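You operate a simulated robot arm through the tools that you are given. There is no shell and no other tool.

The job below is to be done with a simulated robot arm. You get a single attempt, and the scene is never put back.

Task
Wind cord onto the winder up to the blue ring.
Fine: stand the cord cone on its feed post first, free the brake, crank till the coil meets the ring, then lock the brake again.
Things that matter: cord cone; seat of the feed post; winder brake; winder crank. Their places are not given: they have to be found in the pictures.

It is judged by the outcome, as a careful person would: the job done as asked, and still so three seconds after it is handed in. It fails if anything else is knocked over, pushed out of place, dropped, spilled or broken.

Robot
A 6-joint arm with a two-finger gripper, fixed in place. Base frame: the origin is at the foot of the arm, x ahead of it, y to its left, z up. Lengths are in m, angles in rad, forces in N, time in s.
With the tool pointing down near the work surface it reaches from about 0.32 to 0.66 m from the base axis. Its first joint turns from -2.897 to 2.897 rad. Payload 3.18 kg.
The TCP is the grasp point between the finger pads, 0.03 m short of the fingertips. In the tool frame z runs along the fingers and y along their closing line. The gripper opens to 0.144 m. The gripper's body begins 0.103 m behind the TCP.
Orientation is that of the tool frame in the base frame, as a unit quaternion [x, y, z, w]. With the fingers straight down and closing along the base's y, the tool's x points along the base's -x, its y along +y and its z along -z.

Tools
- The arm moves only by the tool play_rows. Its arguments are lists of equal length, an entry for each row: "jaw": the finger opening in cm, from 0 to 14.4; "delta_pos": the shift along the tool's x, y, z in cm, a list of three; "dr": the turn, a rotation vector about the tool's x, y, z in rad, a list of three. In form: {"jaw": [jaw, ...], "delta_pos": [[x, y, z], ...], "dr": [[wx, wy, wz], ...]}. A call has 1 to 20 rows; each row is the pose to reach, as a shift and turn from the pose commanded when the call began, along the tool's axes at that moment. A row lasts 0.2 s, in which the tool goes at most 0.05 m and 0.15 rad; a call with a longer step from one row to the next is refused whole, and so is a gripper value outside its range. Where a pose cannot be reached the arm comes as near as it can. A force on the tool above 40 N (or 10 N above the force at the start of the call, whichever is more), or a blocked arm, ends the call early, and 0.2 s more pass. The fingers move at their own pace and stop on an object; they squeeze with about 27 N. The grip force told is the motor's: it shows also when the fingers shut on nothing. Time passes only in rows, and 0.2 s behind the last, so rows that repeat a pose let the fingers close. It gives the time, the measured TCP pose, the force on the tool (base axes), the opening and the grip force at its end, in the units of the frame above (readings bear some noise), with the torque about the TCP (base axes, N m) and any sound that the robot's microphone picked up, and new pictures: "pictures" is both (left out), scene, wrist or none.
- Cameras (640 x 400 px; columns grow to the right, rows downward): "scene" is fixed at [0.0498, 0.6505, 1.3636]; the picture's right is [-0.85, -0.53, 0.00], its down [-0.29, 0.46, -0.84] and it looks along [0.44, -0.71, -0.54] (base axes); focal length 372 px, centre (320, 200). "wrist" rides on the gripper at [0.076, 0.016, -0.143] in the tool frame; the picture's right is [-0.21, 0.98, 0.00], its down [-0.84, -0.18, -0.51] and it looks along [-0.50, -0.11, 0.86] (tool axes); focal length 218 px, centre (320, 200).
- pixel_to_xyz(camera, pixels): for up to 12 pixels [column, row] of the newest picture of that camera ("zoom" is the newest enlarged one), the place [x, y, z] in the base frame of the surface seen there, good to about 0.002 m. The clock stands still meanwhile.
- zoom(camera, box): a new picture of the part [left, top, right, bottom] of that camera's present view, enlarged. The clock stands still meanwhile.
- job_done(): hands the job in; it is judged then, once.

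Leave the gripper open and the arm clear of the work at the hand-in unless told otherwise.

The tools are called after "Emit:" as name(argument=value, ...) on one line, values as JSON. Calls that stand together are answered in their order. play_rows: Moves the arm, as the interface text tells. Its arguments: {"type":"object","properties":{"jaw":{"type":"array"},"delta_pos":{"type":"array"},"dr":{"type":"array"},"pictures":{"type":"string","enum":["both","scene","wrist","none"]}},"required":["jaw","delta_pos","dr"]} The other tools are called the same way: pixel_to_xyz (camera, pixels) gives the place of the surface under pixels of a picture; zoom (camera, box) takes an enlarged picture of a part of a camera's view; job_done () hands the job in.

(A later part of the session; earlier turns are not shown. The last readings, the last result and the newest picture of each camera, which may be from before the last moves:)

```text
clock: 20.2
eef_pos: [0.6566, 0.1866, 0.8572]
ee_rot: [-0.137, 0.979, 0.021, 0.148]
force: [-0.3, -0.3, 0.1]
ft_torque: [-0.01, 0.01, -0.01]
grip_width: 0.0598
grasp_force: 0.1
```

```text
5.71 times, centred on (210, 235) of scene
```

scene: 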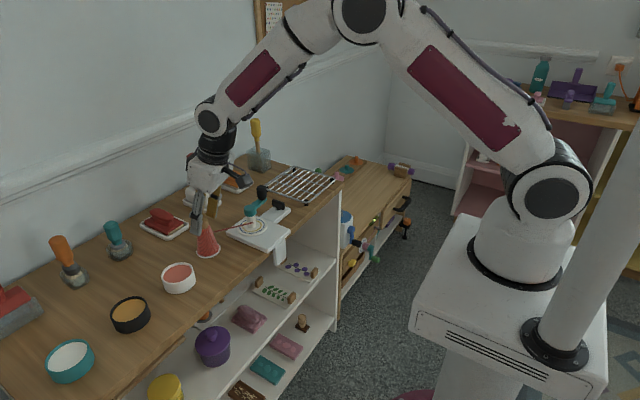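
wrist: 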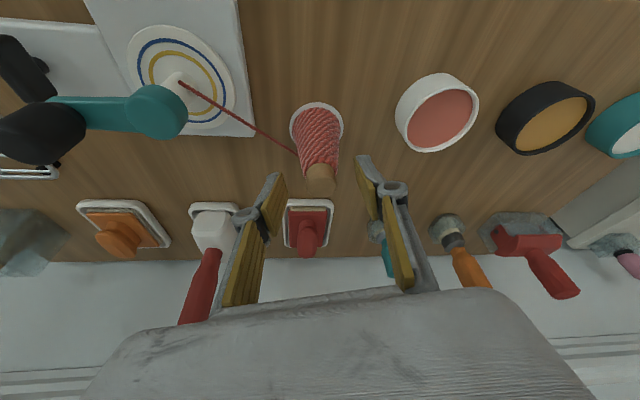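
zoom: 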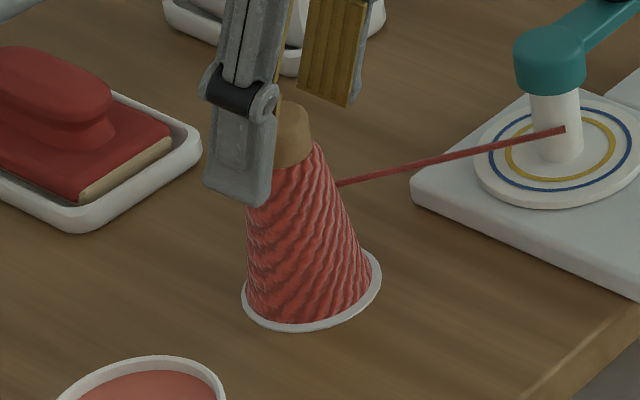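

The cone stands centred on the seat. I raise clear, then move to above the brake lever at ≈(0.607, −0.022) with the tool straight down.

Emit:
play_rows(jaw=[6, 6, 6, 6, 6, 6, 6, 6, 6, 6, 6, 6, 6, 6, 6], delta_pos=[[-0.6, 0, -1.95], [-1.5, 0, -4.88], [-2.41, 0, -7.8], [-3.32, 0, -10.73], [-4.226, 0, -13.66], [-2.78, -2.34, -13.45], [-1.333, -4.68, -13.245], [0.11, -7.02, -13.04], [1.557, -9.36, -12.83], [3.0, -11.7, -12.62], [4.45, -14.04, -12.42], [5.89, -16.38, -12.21], [7.34, -18.72, -12.0], [7.34, -18.72, -12.0], [7.34, -18.72, -12.0]], dr=[[0, 0, 0], [0, 0, 0], [0, 0, 0], [0, 0, 0], [0, 0, 0], [0.0053, 0.0373, 0.0348], [0.0105, 0.0745, 0.0696], [0.0158, 0.1118, 0.1044], [0.0211, 0.149, 0.1392], [0.0263, 0.1863, 0.174], [0.0316, 0.2235, 0.2088], [0.0368, 0.2608, 0.2436], [0.0421, 0.298, 0.2784], [0.0421, 0.298, 0.2784], [0.0421, 0.298, 0.2784]])

Emit:
zoom(camera="wrist", box=[230, 60, 450, 220])

Emit:
zoom(camera="scene", box=[180, 180, 300, 270])

```text
clock: 23.4
eef_pos: [0.5876, -0.0222, 0.9287]
ee_rot: [0.0, 1.0, 0.0, 0.008]
force: [-0.1, -0.2, -1.0]
ft_torque: [0.02, -0.02, 0.02]
grip_width: 0.0601
grasp_force: 0.0
out of reach, approached as far as the arm can: row 11, 12, 13, 14, 15
```

scene: 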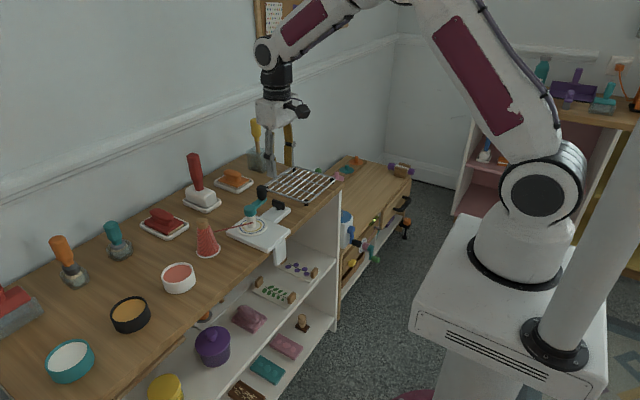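
wrist: 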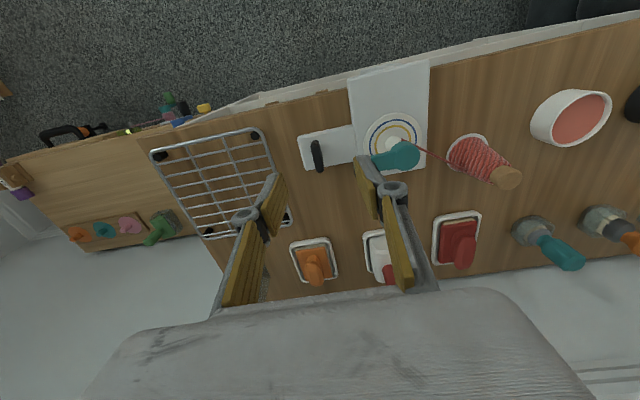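

```text
2.50 times, centred on (340, 140) of wrist
```

zoom: 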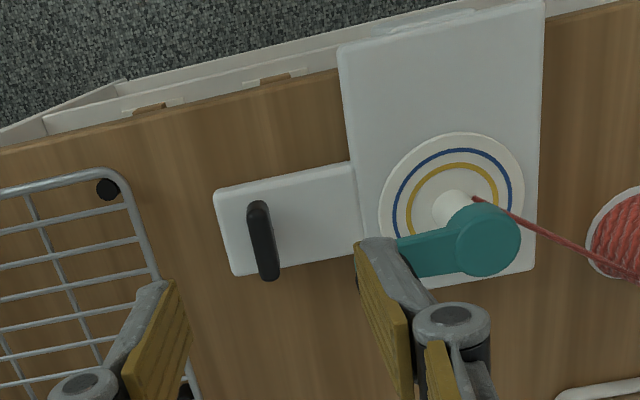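

```text
4.44 times, centred on (240, 225) of scene
```

zoom: 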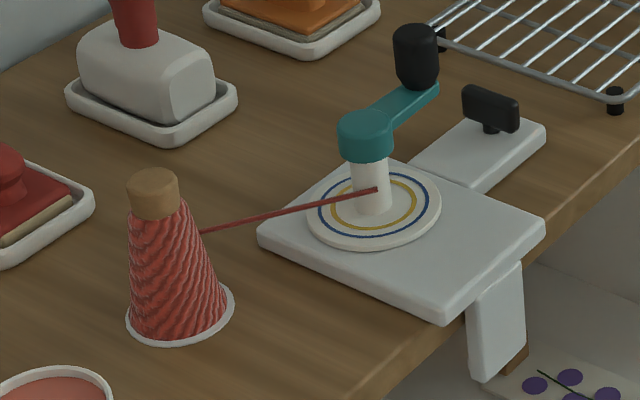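

With the tool straight down the arm can't reach x=0.607 at that height (stopped at x≈0.588, z≈0.929); reach improves with tilt or lower. Before planning the brake grip, I'll measure brake bar, knob, hub and flange in the current views.

Emit:
zoom(camera="wrist", box=[290, 90, 440, 190])

Emit:
pixel_to_xyz(camera="zoom", pixels=[[97, 222], [107, 268], [118, 325], [40, 270], [60, 190], [365, 275], [556, 255], [470, 175], [498, 320], [460, 285], [400, 355], [250, 180]])

Emit:
zoom(camera="scene", box=[235, 175, 300, 250])

Emit:
pixel_to_xyz(camera="zoom", pixels=[[272, 70], [272, 110], [258, 70], [290, 70], [185, 170], [190, 190], [185, 250], [385, 100], [430, 130], [405, 110]])

```text
4.00 times, centred on (365, 140) of wrist
```

zoom: 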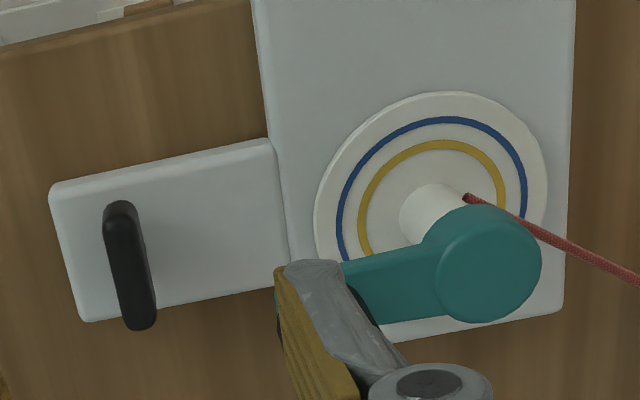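

```text
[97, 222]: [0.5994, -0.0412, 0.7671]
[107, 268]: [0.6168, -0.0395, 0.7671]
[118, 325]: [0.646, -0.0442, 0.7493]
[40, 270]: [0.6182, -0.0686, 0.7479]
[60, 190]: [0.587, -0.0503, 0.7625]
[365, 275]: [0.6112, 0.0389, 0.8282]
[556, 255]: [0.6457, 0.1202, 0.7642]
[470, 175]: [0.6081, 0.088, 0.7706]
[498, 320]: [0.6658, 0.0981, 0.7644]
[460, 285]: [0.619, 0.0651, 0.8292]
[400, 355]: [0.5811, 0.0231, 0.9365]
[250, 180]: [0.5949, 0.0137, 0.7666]
```

```text
5.33 times, centred on (268, 212) of scene
```

zoom: 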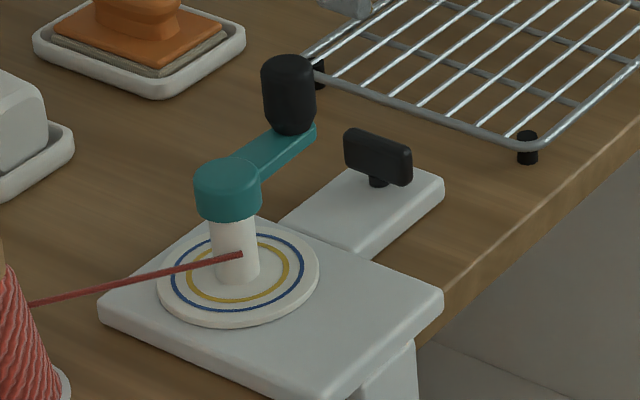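

```text
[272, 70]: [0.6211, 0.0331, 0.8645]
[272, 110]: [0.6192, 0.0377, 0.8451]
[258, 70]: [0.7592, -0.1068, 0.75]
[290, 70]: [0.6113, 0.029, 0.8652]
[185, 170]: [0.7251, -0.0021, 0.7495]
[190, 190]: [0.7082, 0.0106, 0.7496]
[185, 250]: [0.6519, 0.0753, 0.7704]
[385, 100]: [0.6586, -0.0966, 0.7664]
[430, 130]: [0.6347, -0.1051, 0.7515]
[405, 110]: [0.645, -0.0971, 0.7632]
```

I'll query the bar itself and the knob more precisely.

Emit:
pixel_to_xyz(camera="zoom", pixels=[[350, 140], [378, 150], [405, 162], [378, 184], [352, 170], [408, 182], [378, 140], [290, 100], [240, 195], [225, 200], [285, 160], [230, 240]])

Emit:
zoom(camera="wrist", box=[290, 120, 350, 180])

Emit:
pixel_to_xyz(camera="zoom", pixels=[[260, 155], [270, 205], [290, 255], [310, 310], [318, 340], [305, 150], [250, 150]])

```text
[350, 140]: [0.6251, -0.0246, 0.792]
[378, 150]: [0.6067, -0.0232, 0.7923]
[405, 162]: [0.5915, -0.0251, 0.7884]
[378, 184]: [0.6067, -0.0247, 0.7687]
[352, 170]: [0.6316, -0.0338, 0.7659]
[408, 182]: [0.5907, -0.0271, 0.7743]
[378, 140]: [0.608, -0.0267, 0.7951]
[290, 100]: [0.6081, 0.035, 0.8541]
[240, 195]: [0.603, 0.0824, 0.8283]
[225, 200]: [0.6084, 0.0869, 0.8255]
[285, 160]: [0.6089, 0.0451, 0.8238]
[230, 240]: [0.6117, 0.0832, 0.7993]
```

```text
6.67 times, centred on (320, 150) of wrist
```

zoom: 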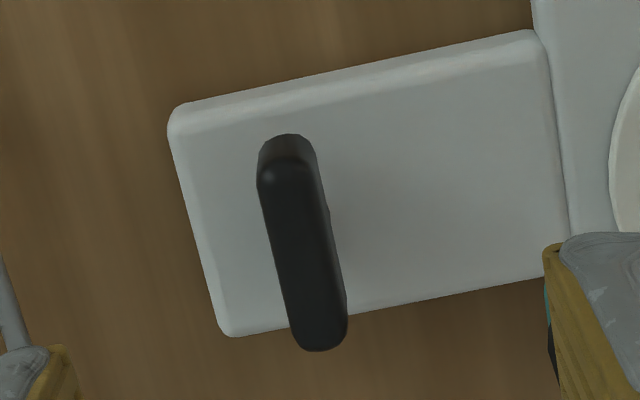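

```text
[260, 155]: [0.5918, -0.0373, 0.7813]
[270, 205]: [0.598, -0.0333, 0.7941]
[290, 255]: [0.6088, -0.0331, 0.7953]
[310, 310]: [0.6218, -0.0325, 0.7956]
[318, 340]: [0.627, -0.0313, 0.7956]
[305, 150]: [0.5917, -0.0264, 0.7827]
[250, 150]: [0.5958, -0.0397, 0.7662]
```

Bar: centre ≈(0.6085, −0.030), z 0.773–0.7955, ~12 mm thick, long axis along x. Knob axis ≈(0.617, 0.025), spindle ≈(0.619, 0.076). I'll tilt 0.35 rad (body leaning back, away from the knob), move to a safe reachable pose near (0.57, −0.03, 0.90) with jaw 3 cm.

Emit:
play_rows(jaw=[3, 3, 3, 3, 3], delta_pos=[[0.925, -0.19, 1.25], [1.85, -0.38, 2.5], [2.775, -0.56, 3.75], [3.7, -0.75, 5.0], [3.7, -0.75, 5.0]], dr=[[0, -0.0875, 0], [0, -0.175, 0], [0, -0.2625, 0], [0, -0.35, 0], [0, -0.35, 0]])

```text
clock: 24.6
eef_pos: [0.5509, -0.0288, 0.8783]
ee_rot: [0.0, 0.985, -0.001, 0.175]
force: [-0.8, -0.3, 0.5]
ft_torque: [0.02, 0.01, -0.02]
grip_width: 0.03
grasp_force: 0.0
```

scene: 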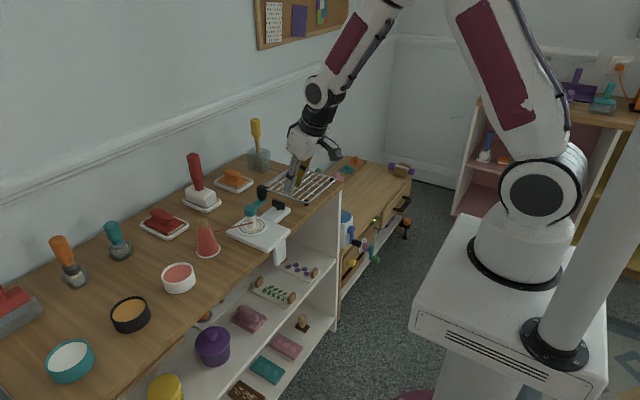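
wrist: 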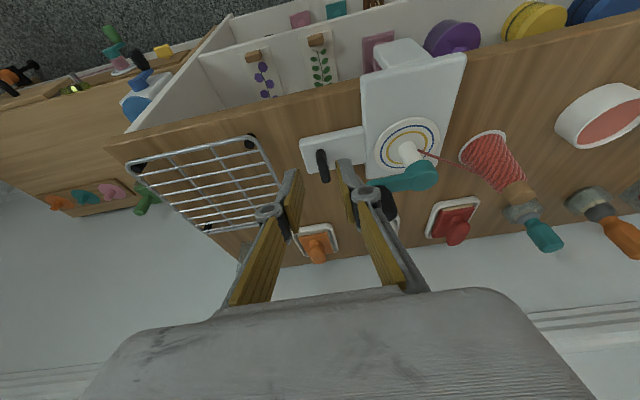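

Pose is good: tilt 0.35, yaw 0. I lower in front of the bar (robot side) to z≈0.806 with jaw 2.4 cm, to slide in along +x afterwards.

Emit:
play_rows(jaw=[2.4, 2.4, 2.4, 2.4, 2.4], delta_pos=[[0.5, -0.03, 1.73], [1.0, -0.05, 3.47], [1.5, -0.08, 5.2], [2.0, -0.1, 6.93], [2.0, -0.1, 6.93]], dr=[[0, 0, 0], [0, 0, 0], [0, 0, 0], [0, 0, 0], [0, 0, 0]])

Emit:
zoom(camera="wrist", box=[250, 100, 410, 220])

Emit:
zoom(camera="scene", box=[240, 150, 330, 230])

```text
clock: 25.8
eef_pos: [0.5571, -0.0309, 0.8062]
ee_rot: [0.0, 0.985, -0.001, 0.174]
force: [0.6, -0.5, -0.1]
ft_torque: [-0.01, 0.0, 0.01]
grip_width: 0.0242
grasp_force: 0.1
```

scene: 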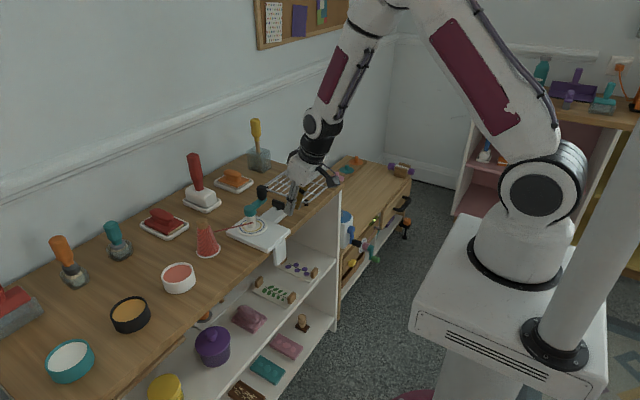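
wrist: 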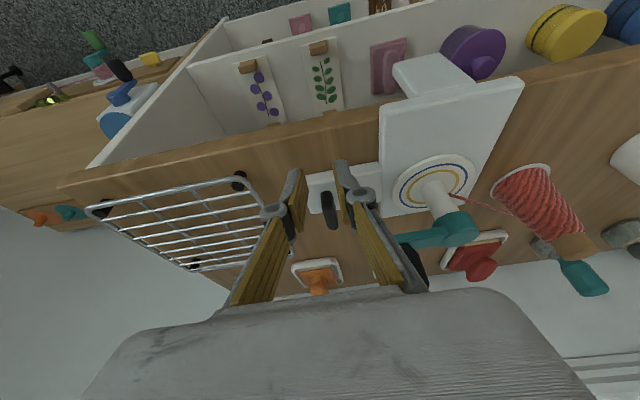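

```text
3.33 times, centred on (330, 160) of wrist
```

zoom: 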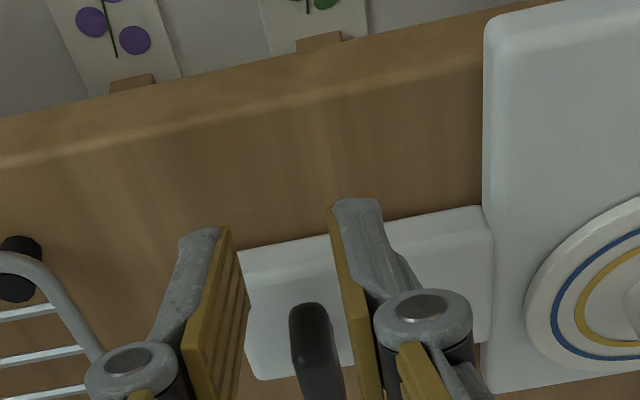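

```text
5.00 times, centred on (285, 190) of scene
```

zoom: 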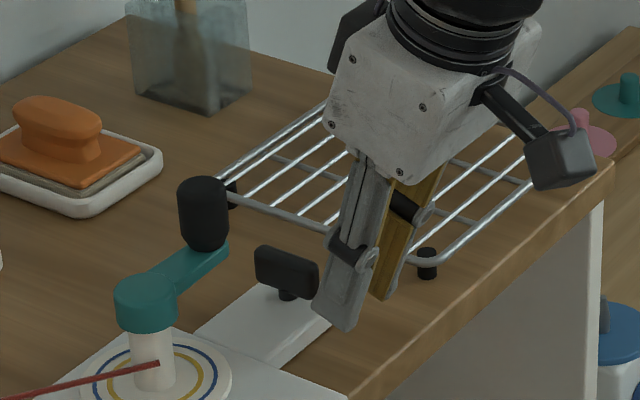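

The bar lies in line with the gap between the pads. Slide in +4.1 cm along x so the pads straddle it.

Emit:
play_rows(jaw=[2.4, 2.4, 2.4, 2.4, 2.4], delta_pos=[[-0.963, 0.02, 0.352], [-1.925, 0.03, 0.703], [-2.888, 0.05, 1.055], [-3.85, 0.05, 1.406], [-3.85, 0.05, 1.406]], dr=[[0, 0, 0], [0, 0, 0], [0, 0, 0], [0, 0, 0], [0, 0, 0]])

Emit:
zoom(camera="wrist", box=[250, 100, 410, 220])

Emit:
zoom(camera="scene", box=[240, 150, 330, 230])

```text
clock: 27.0
eef_pos: [0.5985, -0.0286, 0.8068]
ee_rot: [0.001, 0.985, -0.001, 0.175]
force: [0.2, 0.8, 0.6]
ft_torque: [0.01, -0.02, -0.03]
grip_width: 0.0242
grasp_force: 0.1
```

scene: 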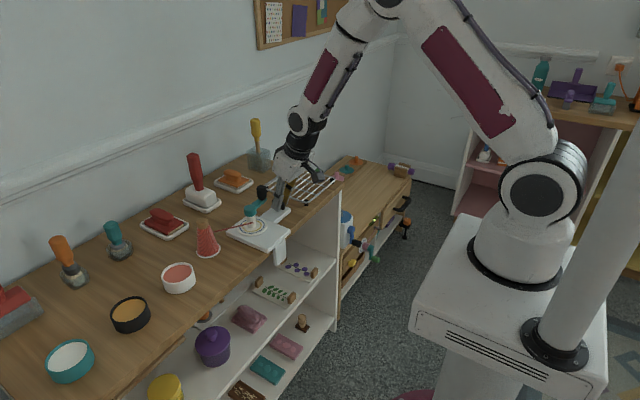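
wrist: 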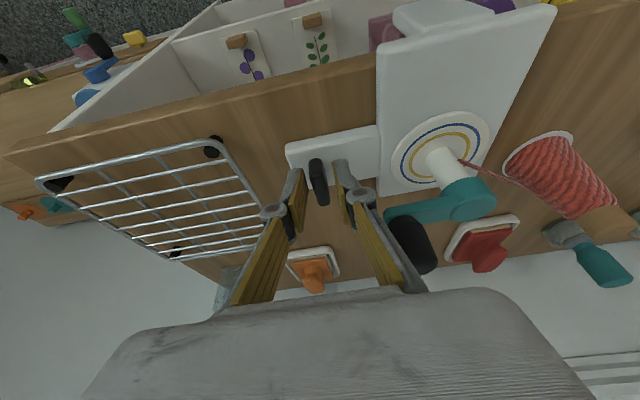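

```text
3.33 times, centred on (330, 160) of wrist
```

zoom: 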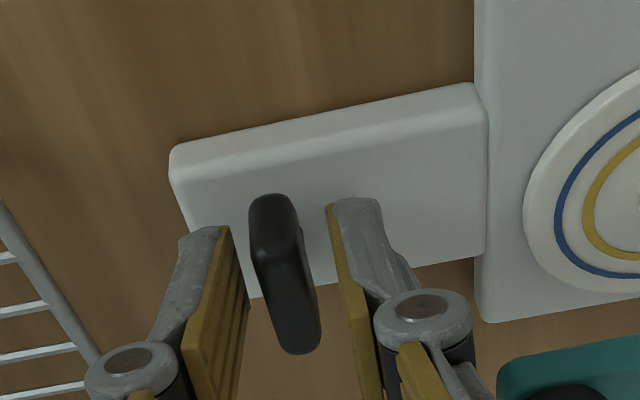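

```text
5.00 times, centred on (285, 190) of scene
```

zoom: 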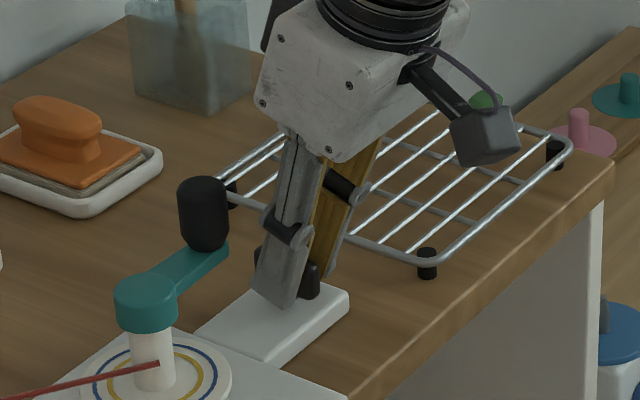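

Bar is between the pads and the gripper is clear of the knob. Close on it.

Emit:
play_rows(jaw=[1.5, 0.5, 0.5, 0.5], delta_pos=[[0, 0, 0], [0, 0, 0], [0, 0, 0], [0, 0, 0]], dr=[[0, 0, 0], [0, 0, 0], [0, 0, 0], [0, 0, 0]], pictures="wrist")

```text
clock: 28.0
eef_pos: [0.5983, -0.0291, 0.8056]
ee_rot: [0.001, 0.985, 0.0, 0.175]
force: [1.3, -16.5, -4.7]
ft_torque: [-0.4, -0.07, -0.12]
grip_width: 0.0117
grasp_force: 42.6
```

wrist: 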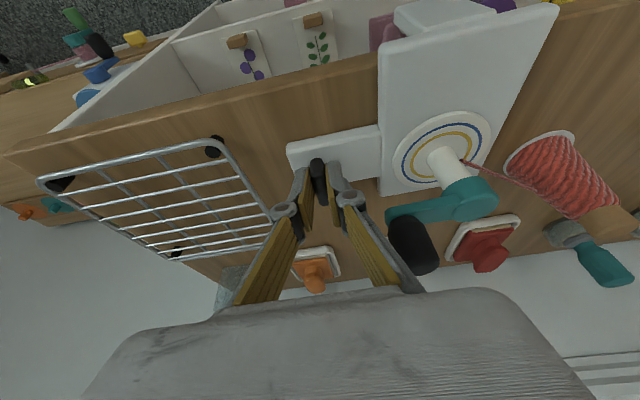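

Gripped (11.7 mm), but a −16.5 N side force shows I'm off-centre by a bit toward +y. Shift −1.5 mm in y to relax.

Emit:
play_rows(jaw=[0.5, 0.5, 0.5], delta_pos=[[0, -0.1, 0], [0, -0.15, 0], [0, -0.15, 0]], dr=[[0, 0, 0], [0, 0, 0], [0, 0, 0]], pictures="none")

```text
clock: 28.8
eef_pos: [0.5973, -0.0298, 0.8064]
ee_rot: [0.0, 0.985, 0.0, 0.174]
force: [6.8, 1.4, -5.1]
ft_torque: [0.06, 0.33, 0.01]
grip_width: 0.012
grasp_force: 42.7
```

Force relaxed. Now try turning the brake counter-clockwise (from above) by 0.2 rad about the bar's stem and read the torque.

Emit:
play_rows(jaw=[0.5, 0.5, 0.5, 0.5, 0.5], delta_pos=[[0, -0.055, 0], [-0.005, -0.11, 0.002], [-0.012, -0.164, 0.004], [-0.021, -0.219, 0.008], [-0.021, -0.219, 0.008]], dr=[[-0.0171, 0, -0.047], [-0.0343, 0, -0.0939], [-0.0514, 0, -0.1409], [-0.0686, 0, -0.1879], [-0.0686, 0, -0.1879]])

Emit:
zoom(camera="wrist", box=[250, 100, 410, 220])

```text
clock: 30.0
eef_pos: [0.5991, -0.0336, 0.807]
ee_rot: [-0.099, 0.98, 0.018, 0.174]
force: [11.5, 4.2, -11.7]
ft_torque: [0.06, -0.01, 0.06]
grip_width: 0.0119
grasp_force: 41.5
```

scene: 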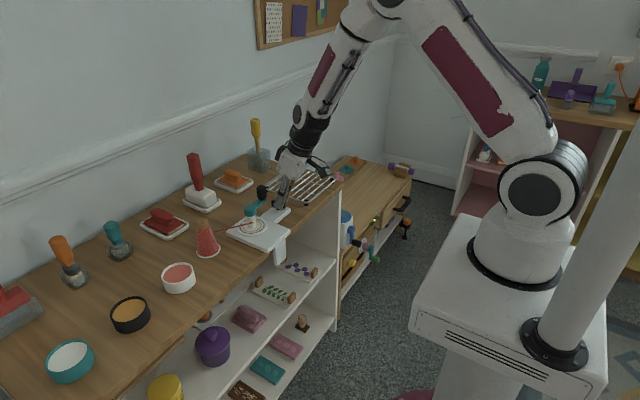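
wrist: 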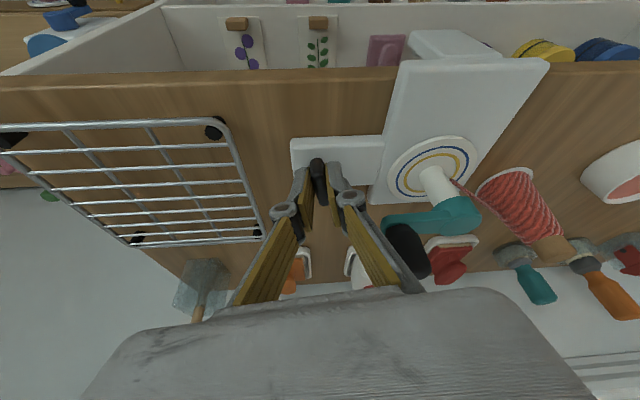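

```text
3.33 times, centred on (330, 160) of wrist
```

zoom: 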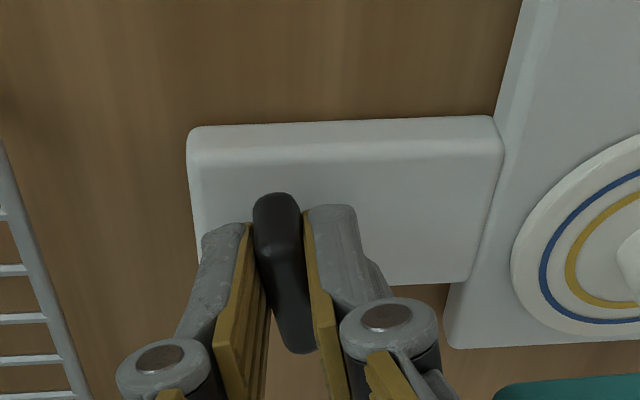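

The bar turned with the gripper with almost no torque (0.06 N·m), so counter-clockwise is free. Continue another 0.4 rad with a small 1 mm relief, and watch torque/sound.

Emit:
play_rows(jaw=[0.5, 0.5, 0.5, 0.5, 0.5, 0.5], delta_pos=[[-0.07, -0.088, 0.111], [-0.08, -0.175, 0.115], [-0.097, -0.262, 0.121], [-0.12, -0.346, 0.129], [-0.149, -0.428, 0.14], [-0.149, -0.428, 0.14]], dr=[[-0.0274, 0, -0.0752], [-0.0549, 0, -0.1503], [-0.0823, 0, -0.2255], [-0.1097, 0, -0.3006], [-0.1372, 0, -0.3758], [-0.1372, 0, -0.3758]])

Emit:
zoom(camera="wrist", box=[250, 100, 410, 220])

Emit:
zoom(camera="scene", box=[240, 150, 330, 230])

```text
clock: 31.4
eef_pos: [0.6008, -0.038, 0.8065]
ee_rot: [-0.291, 0.941, 0.051, 0.167]
force: [-19.6, -19.0, 25.9]
ft_torque: [-0.31, 0.32, -0.02]
grip_width: 0.0119
grasp_force: 41.7
```

scene: 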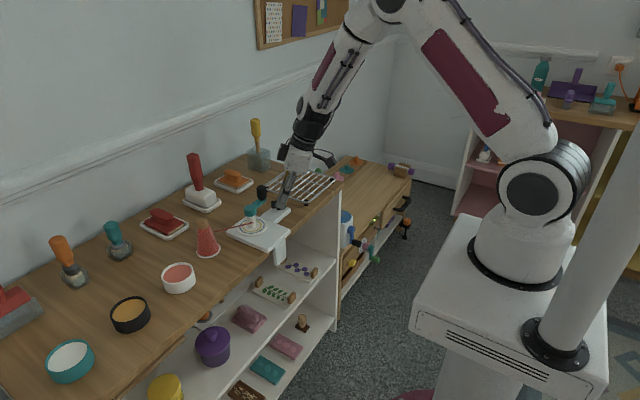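
wrist: 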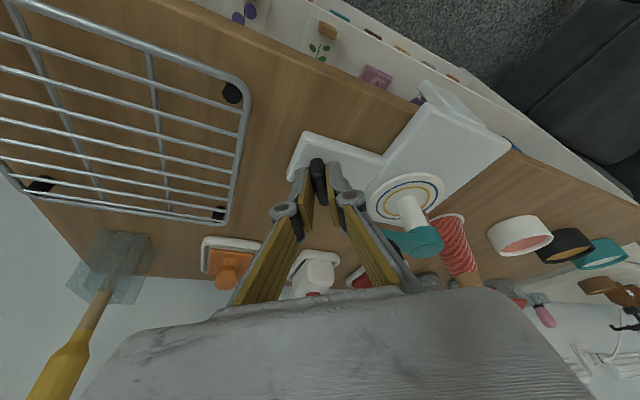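

```text
3.33 times, centred on (330, 160) of wrist
```

zoom: 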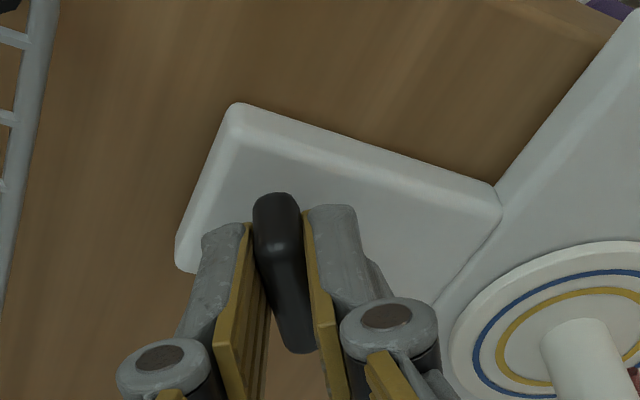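

```text
5.00 times, centred on (285, 190) of scene
```

zoom: 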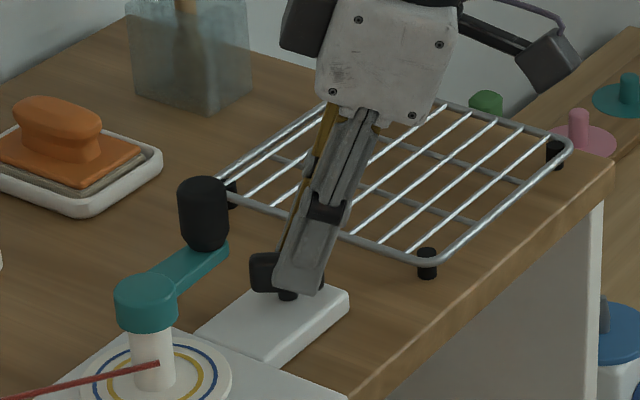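

Torque still ~0; residual push/pull shows about 0.7 mm over-relief. Continue 0.4 rad more with that corrected.

Emit:
play_rows(jaw=[0.5, 0.5, 0.5, 0.5, 0.5, 0.5], delta_pos=[[0.042, -0.084, -0.079], [0.033, -0.167, -0.076], [0.017, -0.25, -0.07], [-0.005, -0.33, -0.062], [-0.033, -0.409, -0.052], [-0.033, -0.409, -0.052]], dr=[[-0.0274, 0, -0.0752], [-0.0549, 0, -0.1503], [-0.0823, 0, -0.2255], [-0.1097, 0, -0.3006], [-0.1372, 0, -0.3758], [-0.1372, 0, -0.3758]])

Emit:
zoom(camera="wrist", box=[250, 100, 410, 220])

Emit:
zoom(camera="scene", box=[240, 150, 330, 230])

```text
clock: 32.8
eef_pos: [0.6044, -0.0406, 0.8071]
ee_rot: [-0.472, 0.864, 0.082, 0.154]
force: [7.7, -24.7, 1.4]
ft_torque: [-0.62, -0.17, -0.27]
grip_width: 0.0115
grasp_force: 42.3
```

scene: 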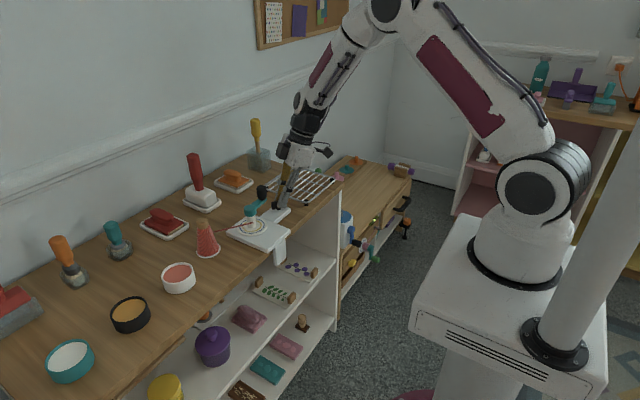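
wrist: 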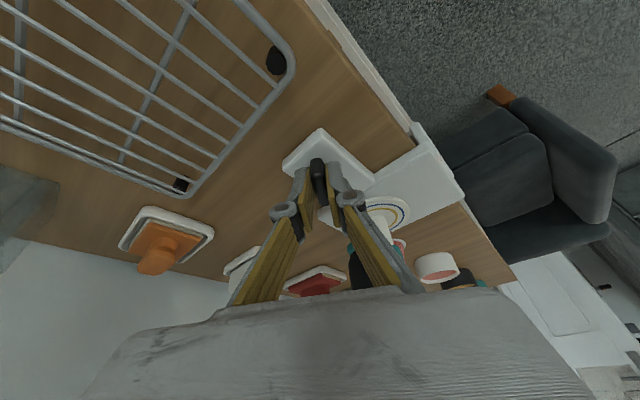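

```text
3.33 times, centred on (330, 160) of wrist
```

zoom: 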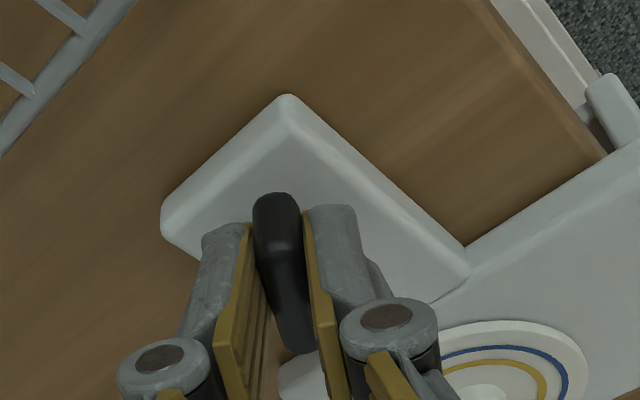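

```text
5.00 times, centred on (285, 190) of scene
```

zoom: 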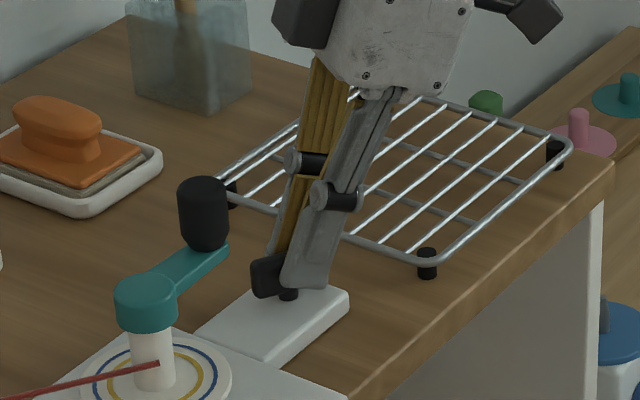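

Yaw is now 1.0 rad. Side force −20 N tangential indicates the true pivot is ~3 mm further out (≈x 0.612). I'll relax that first and read the torque.

Emit:
play_rows(jaw=[0.5, 0.5, 0.5], delta_pos=[[0.025, -0.08, -0.008], [0.047, -0.16, -0.017], [0.047, -0.16, -0.017]], dr=[[0, 0, 0], [0, 0, 0], [0, 0, 0]], pictures="none")

```text
clock: 33.6
eef_pos: [0.6039, -0.0415, 0.8066]
ee_rot: [-0.472, 0.864, 0.084, 0.153]
force: [3.3, -19.8, 7.2]
ft_torque: [-1.12, 0.35, -0.15]
grip_width: 0.0118
grasp_force: 42.0
```

Residual internal stress (1.1 N·m about the closing axis). I'll open the jaw slightly to relax and see where the bar stays.

Emit:
play_rows(jaw=[2.4, 2.4, 2.4], delta_pos=[[0, 0, 0], [0, 0, 0], [0, 0, 0]], dr=[[0, 0, 0], [0, 0, 0], [0, 0, 0]])

Emit:
zoom(camera="wrist", box=[250, 100, 410, 220])

Emit:
zoom(camera="scene", box=[255, 175, 305, 225])

```text
clock: 34.4
eef_pos: [0.602, -0.0408, 0.8062]
ee_rot: [-0.473, 0.864, 0.084, 0.153]
force: [0.8, -0.3, 0.5]
ft_torque: [-0.01, 0.03, 0.03]
grip_width: 0.0241
grasp_force: 0.0
```

scene: 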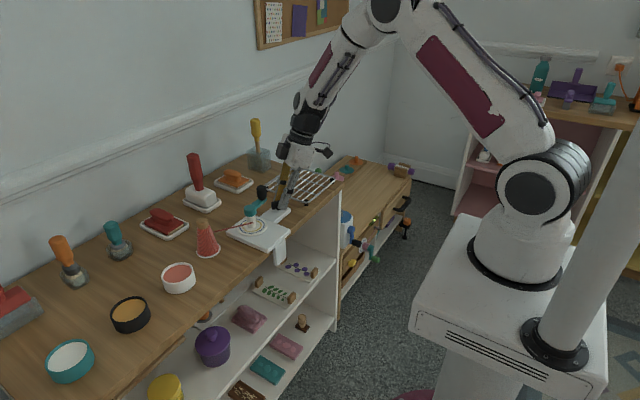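
wrist: 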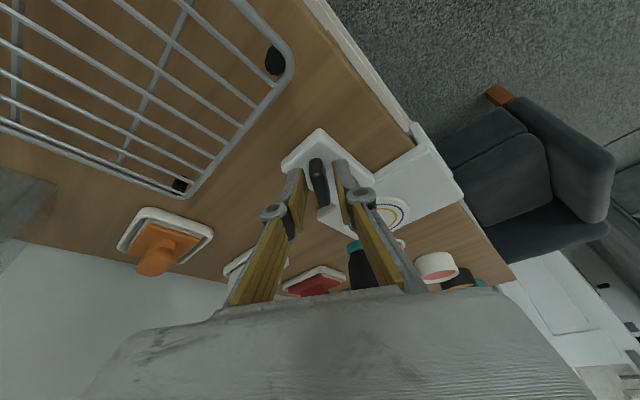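

```text
3.33 times, centred on (330, 160) of wrist
```

zoom: 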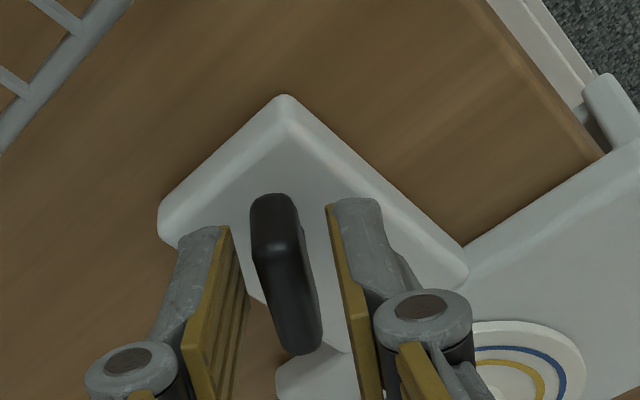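

```text
8.00 times, centred on (280, 200) of scene
```

zoom: 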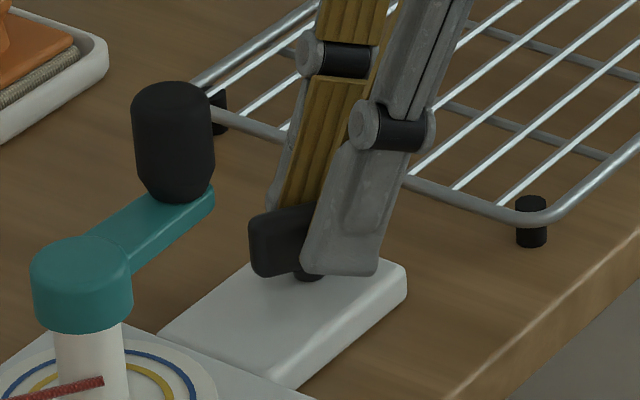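

The bar stays put at ~1 rad when released. Re-grip and continue to feel for the end stop.

Emit:
play_rows(jaw=[1.5, 0.5, 0.5, 0.5], delta_pos=[[0, -0.05, 0], [0, -0.05, 0], [0, -0.05, 0], [0, -0.05, 0]], dr=[[0, 0, 0], [0, 0, 0], [0, 0, 0], [0, 0, 0]], pictures="none")

```text
clock: 35.4
eef_pos: [0.6048, -0.0399, 0.8055]
ee_rot: [-0.473, 0.864, 0.085, 0.153]
force: [1.3, 1.7, 0.7]
ft_torque: [0.1, -0.01, -0.01]
grip_width: 0.0117
grasp_force: 41.5
```

Relaxed grip. Rotate another 0.3 rad CCW.

Emit:
play_rows(jaw=[0.5, 0.5, 0.5, 0.5, 0.5], delta_pos=[[-0.003, -0.094, 0.001], [-0.013, -0.187, 0.005], [-0.03, -0.279, 0.011], [-0.052, -0.369, 0.019], [-0.052, -0.369, 0.019]], dr=[[-0.0257, 0, -0.0705], [-0.0514, 0, -0.1409], [-0.0772, 0, -0.2114], [-0.1029, 0, -0.2818], [-0.1029, 0, -0.2818]], pictures="none")

Emit:
zoom(camera="wrist", box=[250, 100, 410, 220])

```text
clock: 36.6
eef_pos: [0.6079, -0.0421, 0.8061]
ee_rot: [-0.596, 0.784, 0.106, 0.138]
force: [2.8, 3.6, 1.6]
ft_torque: [0.76, -0.24, -0.01]
grip_width: 0.012
grasp_force: 41.8
```

```text
3.33 times, centred on (330, 160) of wrist
```

zoom: 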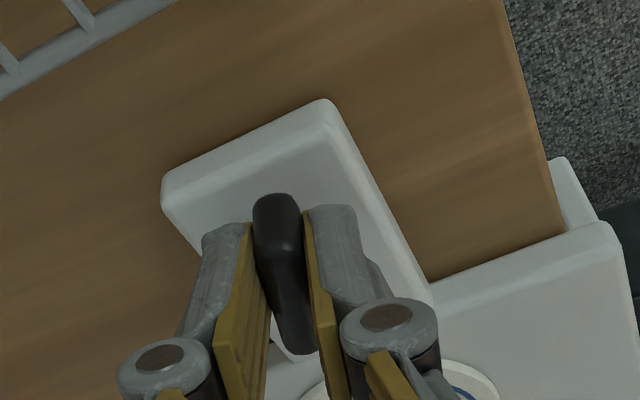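

Still turning freely, now at 1.3 rad. Another 0.3 rad.

Emit:
play_rows(jaw=[0.5, 0.5, 0.5, 0.5, 0.5], delta_pos=[[-0.003, -0.094, 0.001], [-0.013, -0.187, 0.005], [-0.03, -0.279, 0.011], [-0.052, -0.369, 0.019], [-0.052, -0.369, 0.019]], dr=[[-0.0257, 0, -0.0705], [-0.0514, 0, -0.1409], [-0.0772, 0, -0.2114], [-0.1029, 0, -0.2818], [-0.1029, 0, -0.2818]], pictures="both")

Emit:
zoom(camera="wrist", box=[250, 100, 410, 220])

Emit:
zoom(camera="scene", box=[255, 175, 305, 225])

```text
clock: 37.8
eef_pos: [0.6113, -0.0441, 0.8058]
ee_rot: [0.706, -0.687, -0.125, -0.122]
force: [2.5, 5.9, 5.9]
ft_torque: [0.94, 0.25, -1.06]
grip_width: 0.0122
grasp_force: 42.3
```

scene: 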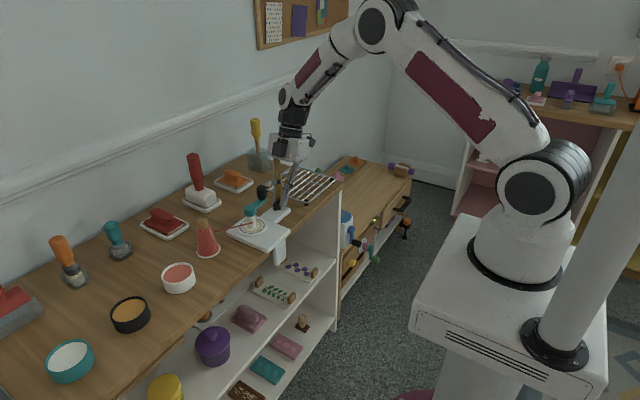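
wrist: 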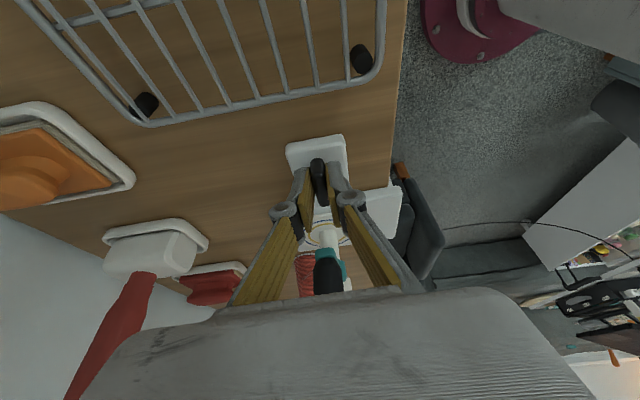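

```text
3.33 times, centred on (330, 160) of wrist
```

zoom: 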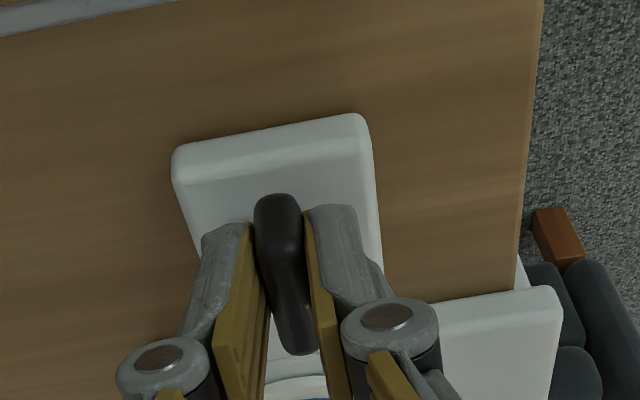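

```text
8.00 times, centred on (280, 200) of scene
```

zoom: 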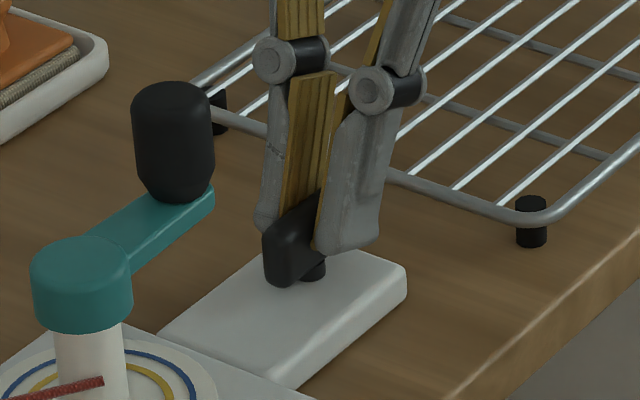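

A stop was felt (−1.06 N·m) at ~90°: the brake lever is now turned a quarter turn, presumably free. Open the jaw and back out along the tool axis.

Emit:
play_rows(jaw=[2.4, 2.4, 2.6, 2.6, 2.6, 2.6, 2.6], delta_pos=[[0, 0, 0], [0, 0, 0], [0, 0, -2], [0, 0, -4.5], [0, 0, -7], [0, 0, -10], [0, 0, -10]], dr=[[0, 0, 0], [0, 0, 0], [0, 0, 0], [0, 0, 0], [0, 0, 0], [0, 0, 0], [0, 0, 0]])

Emit:
zoom(camera="scene", box=[225, 175, 305, 250])

```text
clock: 39.4
eef_pos: [0.5815, -0.0601, 0.8677]
ee_rot: [0.706, -0.688, -0.112, -0.126]
force: [-0.1, 0.2, -0.3]
ft_torque: [0.04, 0.02, -0.04]
grip_width: 0.0258
grasp_force: 0.1
out of reach, approached as far as the arm can: row 4, 5, 6, 7
```

scene: 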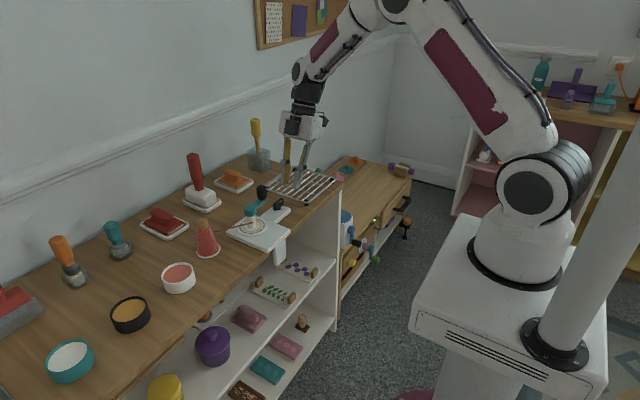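
wrist: 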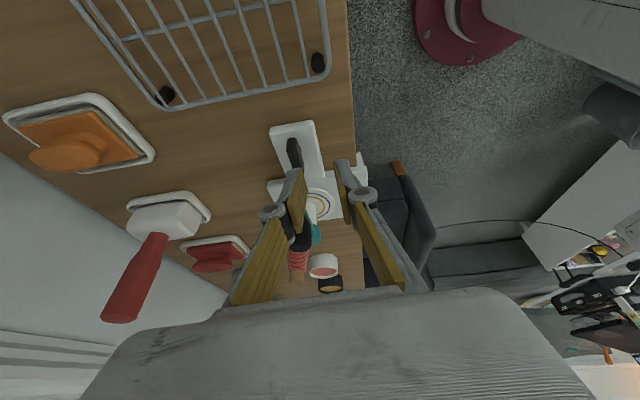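

```text
5.33 times, centred on (265, 212) of scene
```

zoom: 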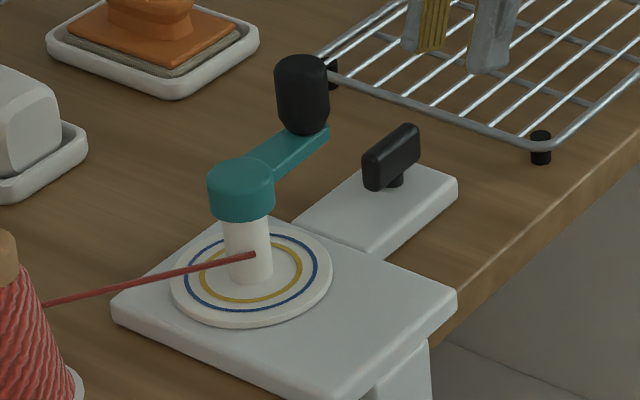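

The lever now lies along y; brake should be free. Next: lift/retreat toward the robot and turn the tool back to yaw 0 (keeping tilt 0.35), then view the crank.

Emit:
play_rows(jaw=[4, 4, 4, 4, 4, 4, 4, 4, 4, 4, 4, 4, 4, 4, 4, 4, 4], delta_pos=[[-1.34, 1.23, -1.375], [-2.68, 2.455, -2.75], [-4.02, 3.68, -4.125], [-5.36, 4.91, -5.5], [-5.36, 4.91, -5.5], [-5.36, 4.91, -5.5], [-5.36, 4.91, -5.5], [-5.36, 4.91, -5.5], [-5.36, 4.91, -5.5], [-5.36, 4.91, -5.5], [-5.36, 4.91, -5.5], [-5.36, 4.91, -5.5], [-5.36, 4.91, -5.5], [-5.36, 4.91, -5.5], [-5.36, 4.91, -5.5], [-5.36, 4.91, -5.5], [-5.36, 4.91, -5.5]], dr=[[0, 0, 0], [0, 0, 0], [0, 0, 0], [0, 0, 0], [0.0457, 0, 0.1253], [0.0914, 0, 0.2506], [0.1371, 0, 0.3758], [0.1829, 0, 0.5011], [0.2286, 0, 0.6263], [0.2743, 0, 0.7515], [0.32, 0, 0.8768], [0.3657, 0, 1.002], [0.4115, 0, 1.1273], [0.4572, 0, 1.2525], [0.5029, 0, 1.3778], [0.5486, 0, 1.503], [0.5486, 0, 1.503]])

Emit:
zoom(camera="wrist", box=[300, 80, 460, 200])

```text
clock: 43.0
eef_pos: [0.5322, -0.0291, 0.9405]
ee_rot: [0.0, 0.985, 0.0, 0.175]
force: [0.6, 0.5, -0.2]
ft_torque: [0.01, -0.01, 0.01]
grip_width: 0.0399
grasp_force: 0.1
out of reach, approached as far as the arm can: row 1, 2, 3, 4
```

scene: 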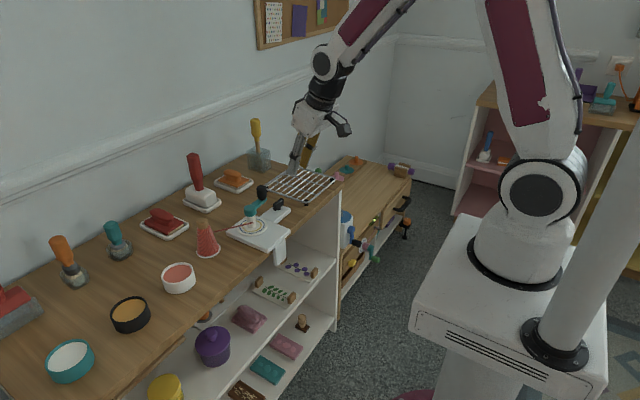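
wrist: 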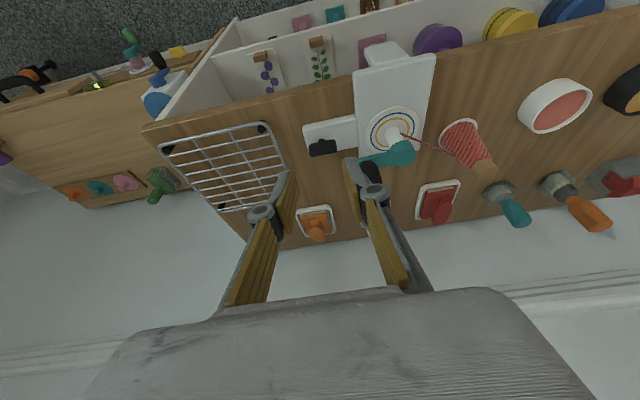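

```text
3.33 times, centred on (380, 140) of wrist
```

zoom: 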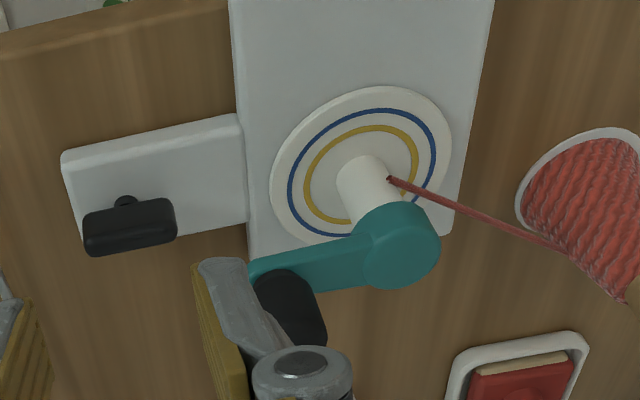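

I shift over to face the knob for precise measurement.

Emit:
play_rows(jaw=[5, 5, 5, 5], delta_pos=[[-1.37, 1.83, 0.14], [-2.73, 3.67, 0.29], [-4.1, 5.5, 0.43], [-4.1, 5.5, 0.43]], dr=[[0, 0, 0], [0, 0, 0], [0, 0, 0], [0, 0, 0]])

Emit:
zoom(camera="wrist", box=[270, 80, 430, 200])

```text
clock: 44.0
eef_pos: [0.5716, 0.0261, 0.9496]
ee_rot: [0.0, 0.985, 0.0, 0.175]
force: [0.8, -1.1, 1.1]
ft_torque: [0.05, 0.03, -0.01]
grip_width: 0.0502
grasp_force: 0.0
```

scene: 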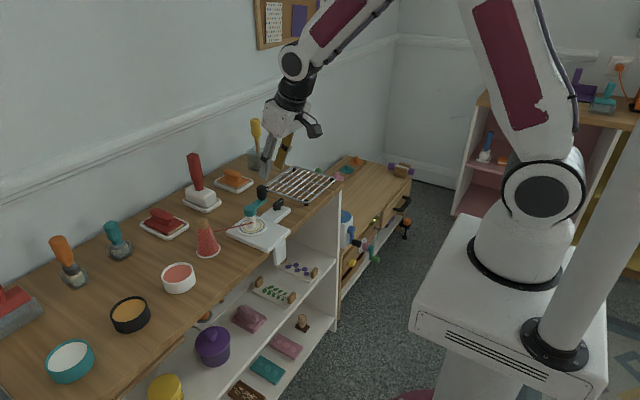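
wrist: 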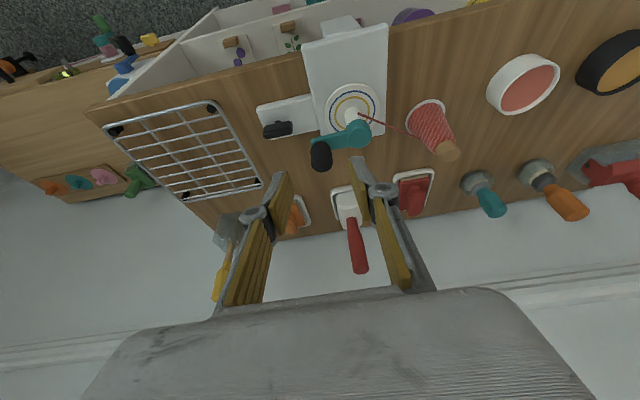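

```text
3.33 times, centred on (350, 140) of wrist
```

zoom: 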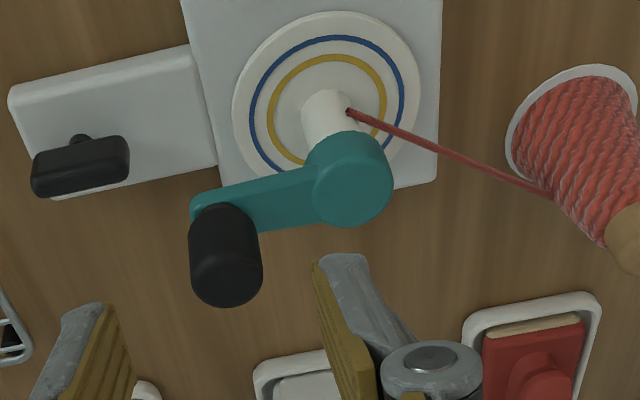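

Measure knob top, hub top, and flange edges in this view.

Emit:
pixel_to_xyz(camera="zoom", pixels=[[227, 270], [227, 290], [200, 275], [253, 275], [227, 303], [227, 225], [352, 178], [316, 185], [389, 175], [352, 222], [352, 138], [250, 210]])

Emit:
zoom(camera="wrist", box=[300, 130, 350, 180])

```text
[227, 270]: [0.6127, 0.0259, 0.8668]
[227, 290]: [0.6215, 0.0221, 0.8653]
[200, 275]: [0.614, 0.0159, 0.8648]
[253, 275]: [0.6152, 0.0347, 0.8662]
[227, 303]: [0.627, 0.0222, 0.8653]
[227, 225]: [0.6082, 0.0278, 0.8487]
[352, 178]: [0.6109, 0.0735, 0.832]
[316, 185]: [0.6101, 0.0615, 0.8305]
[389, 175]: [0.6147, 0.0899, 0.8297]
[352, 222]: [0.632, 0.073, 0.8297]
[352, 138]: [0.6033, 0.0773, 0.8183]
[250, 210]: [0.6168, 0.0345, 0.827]
```

```text
8.00 times, centred on (325, 155) of wrist
```

zoom: 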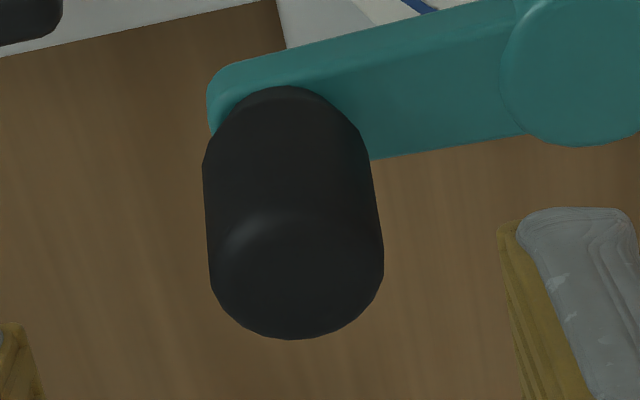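

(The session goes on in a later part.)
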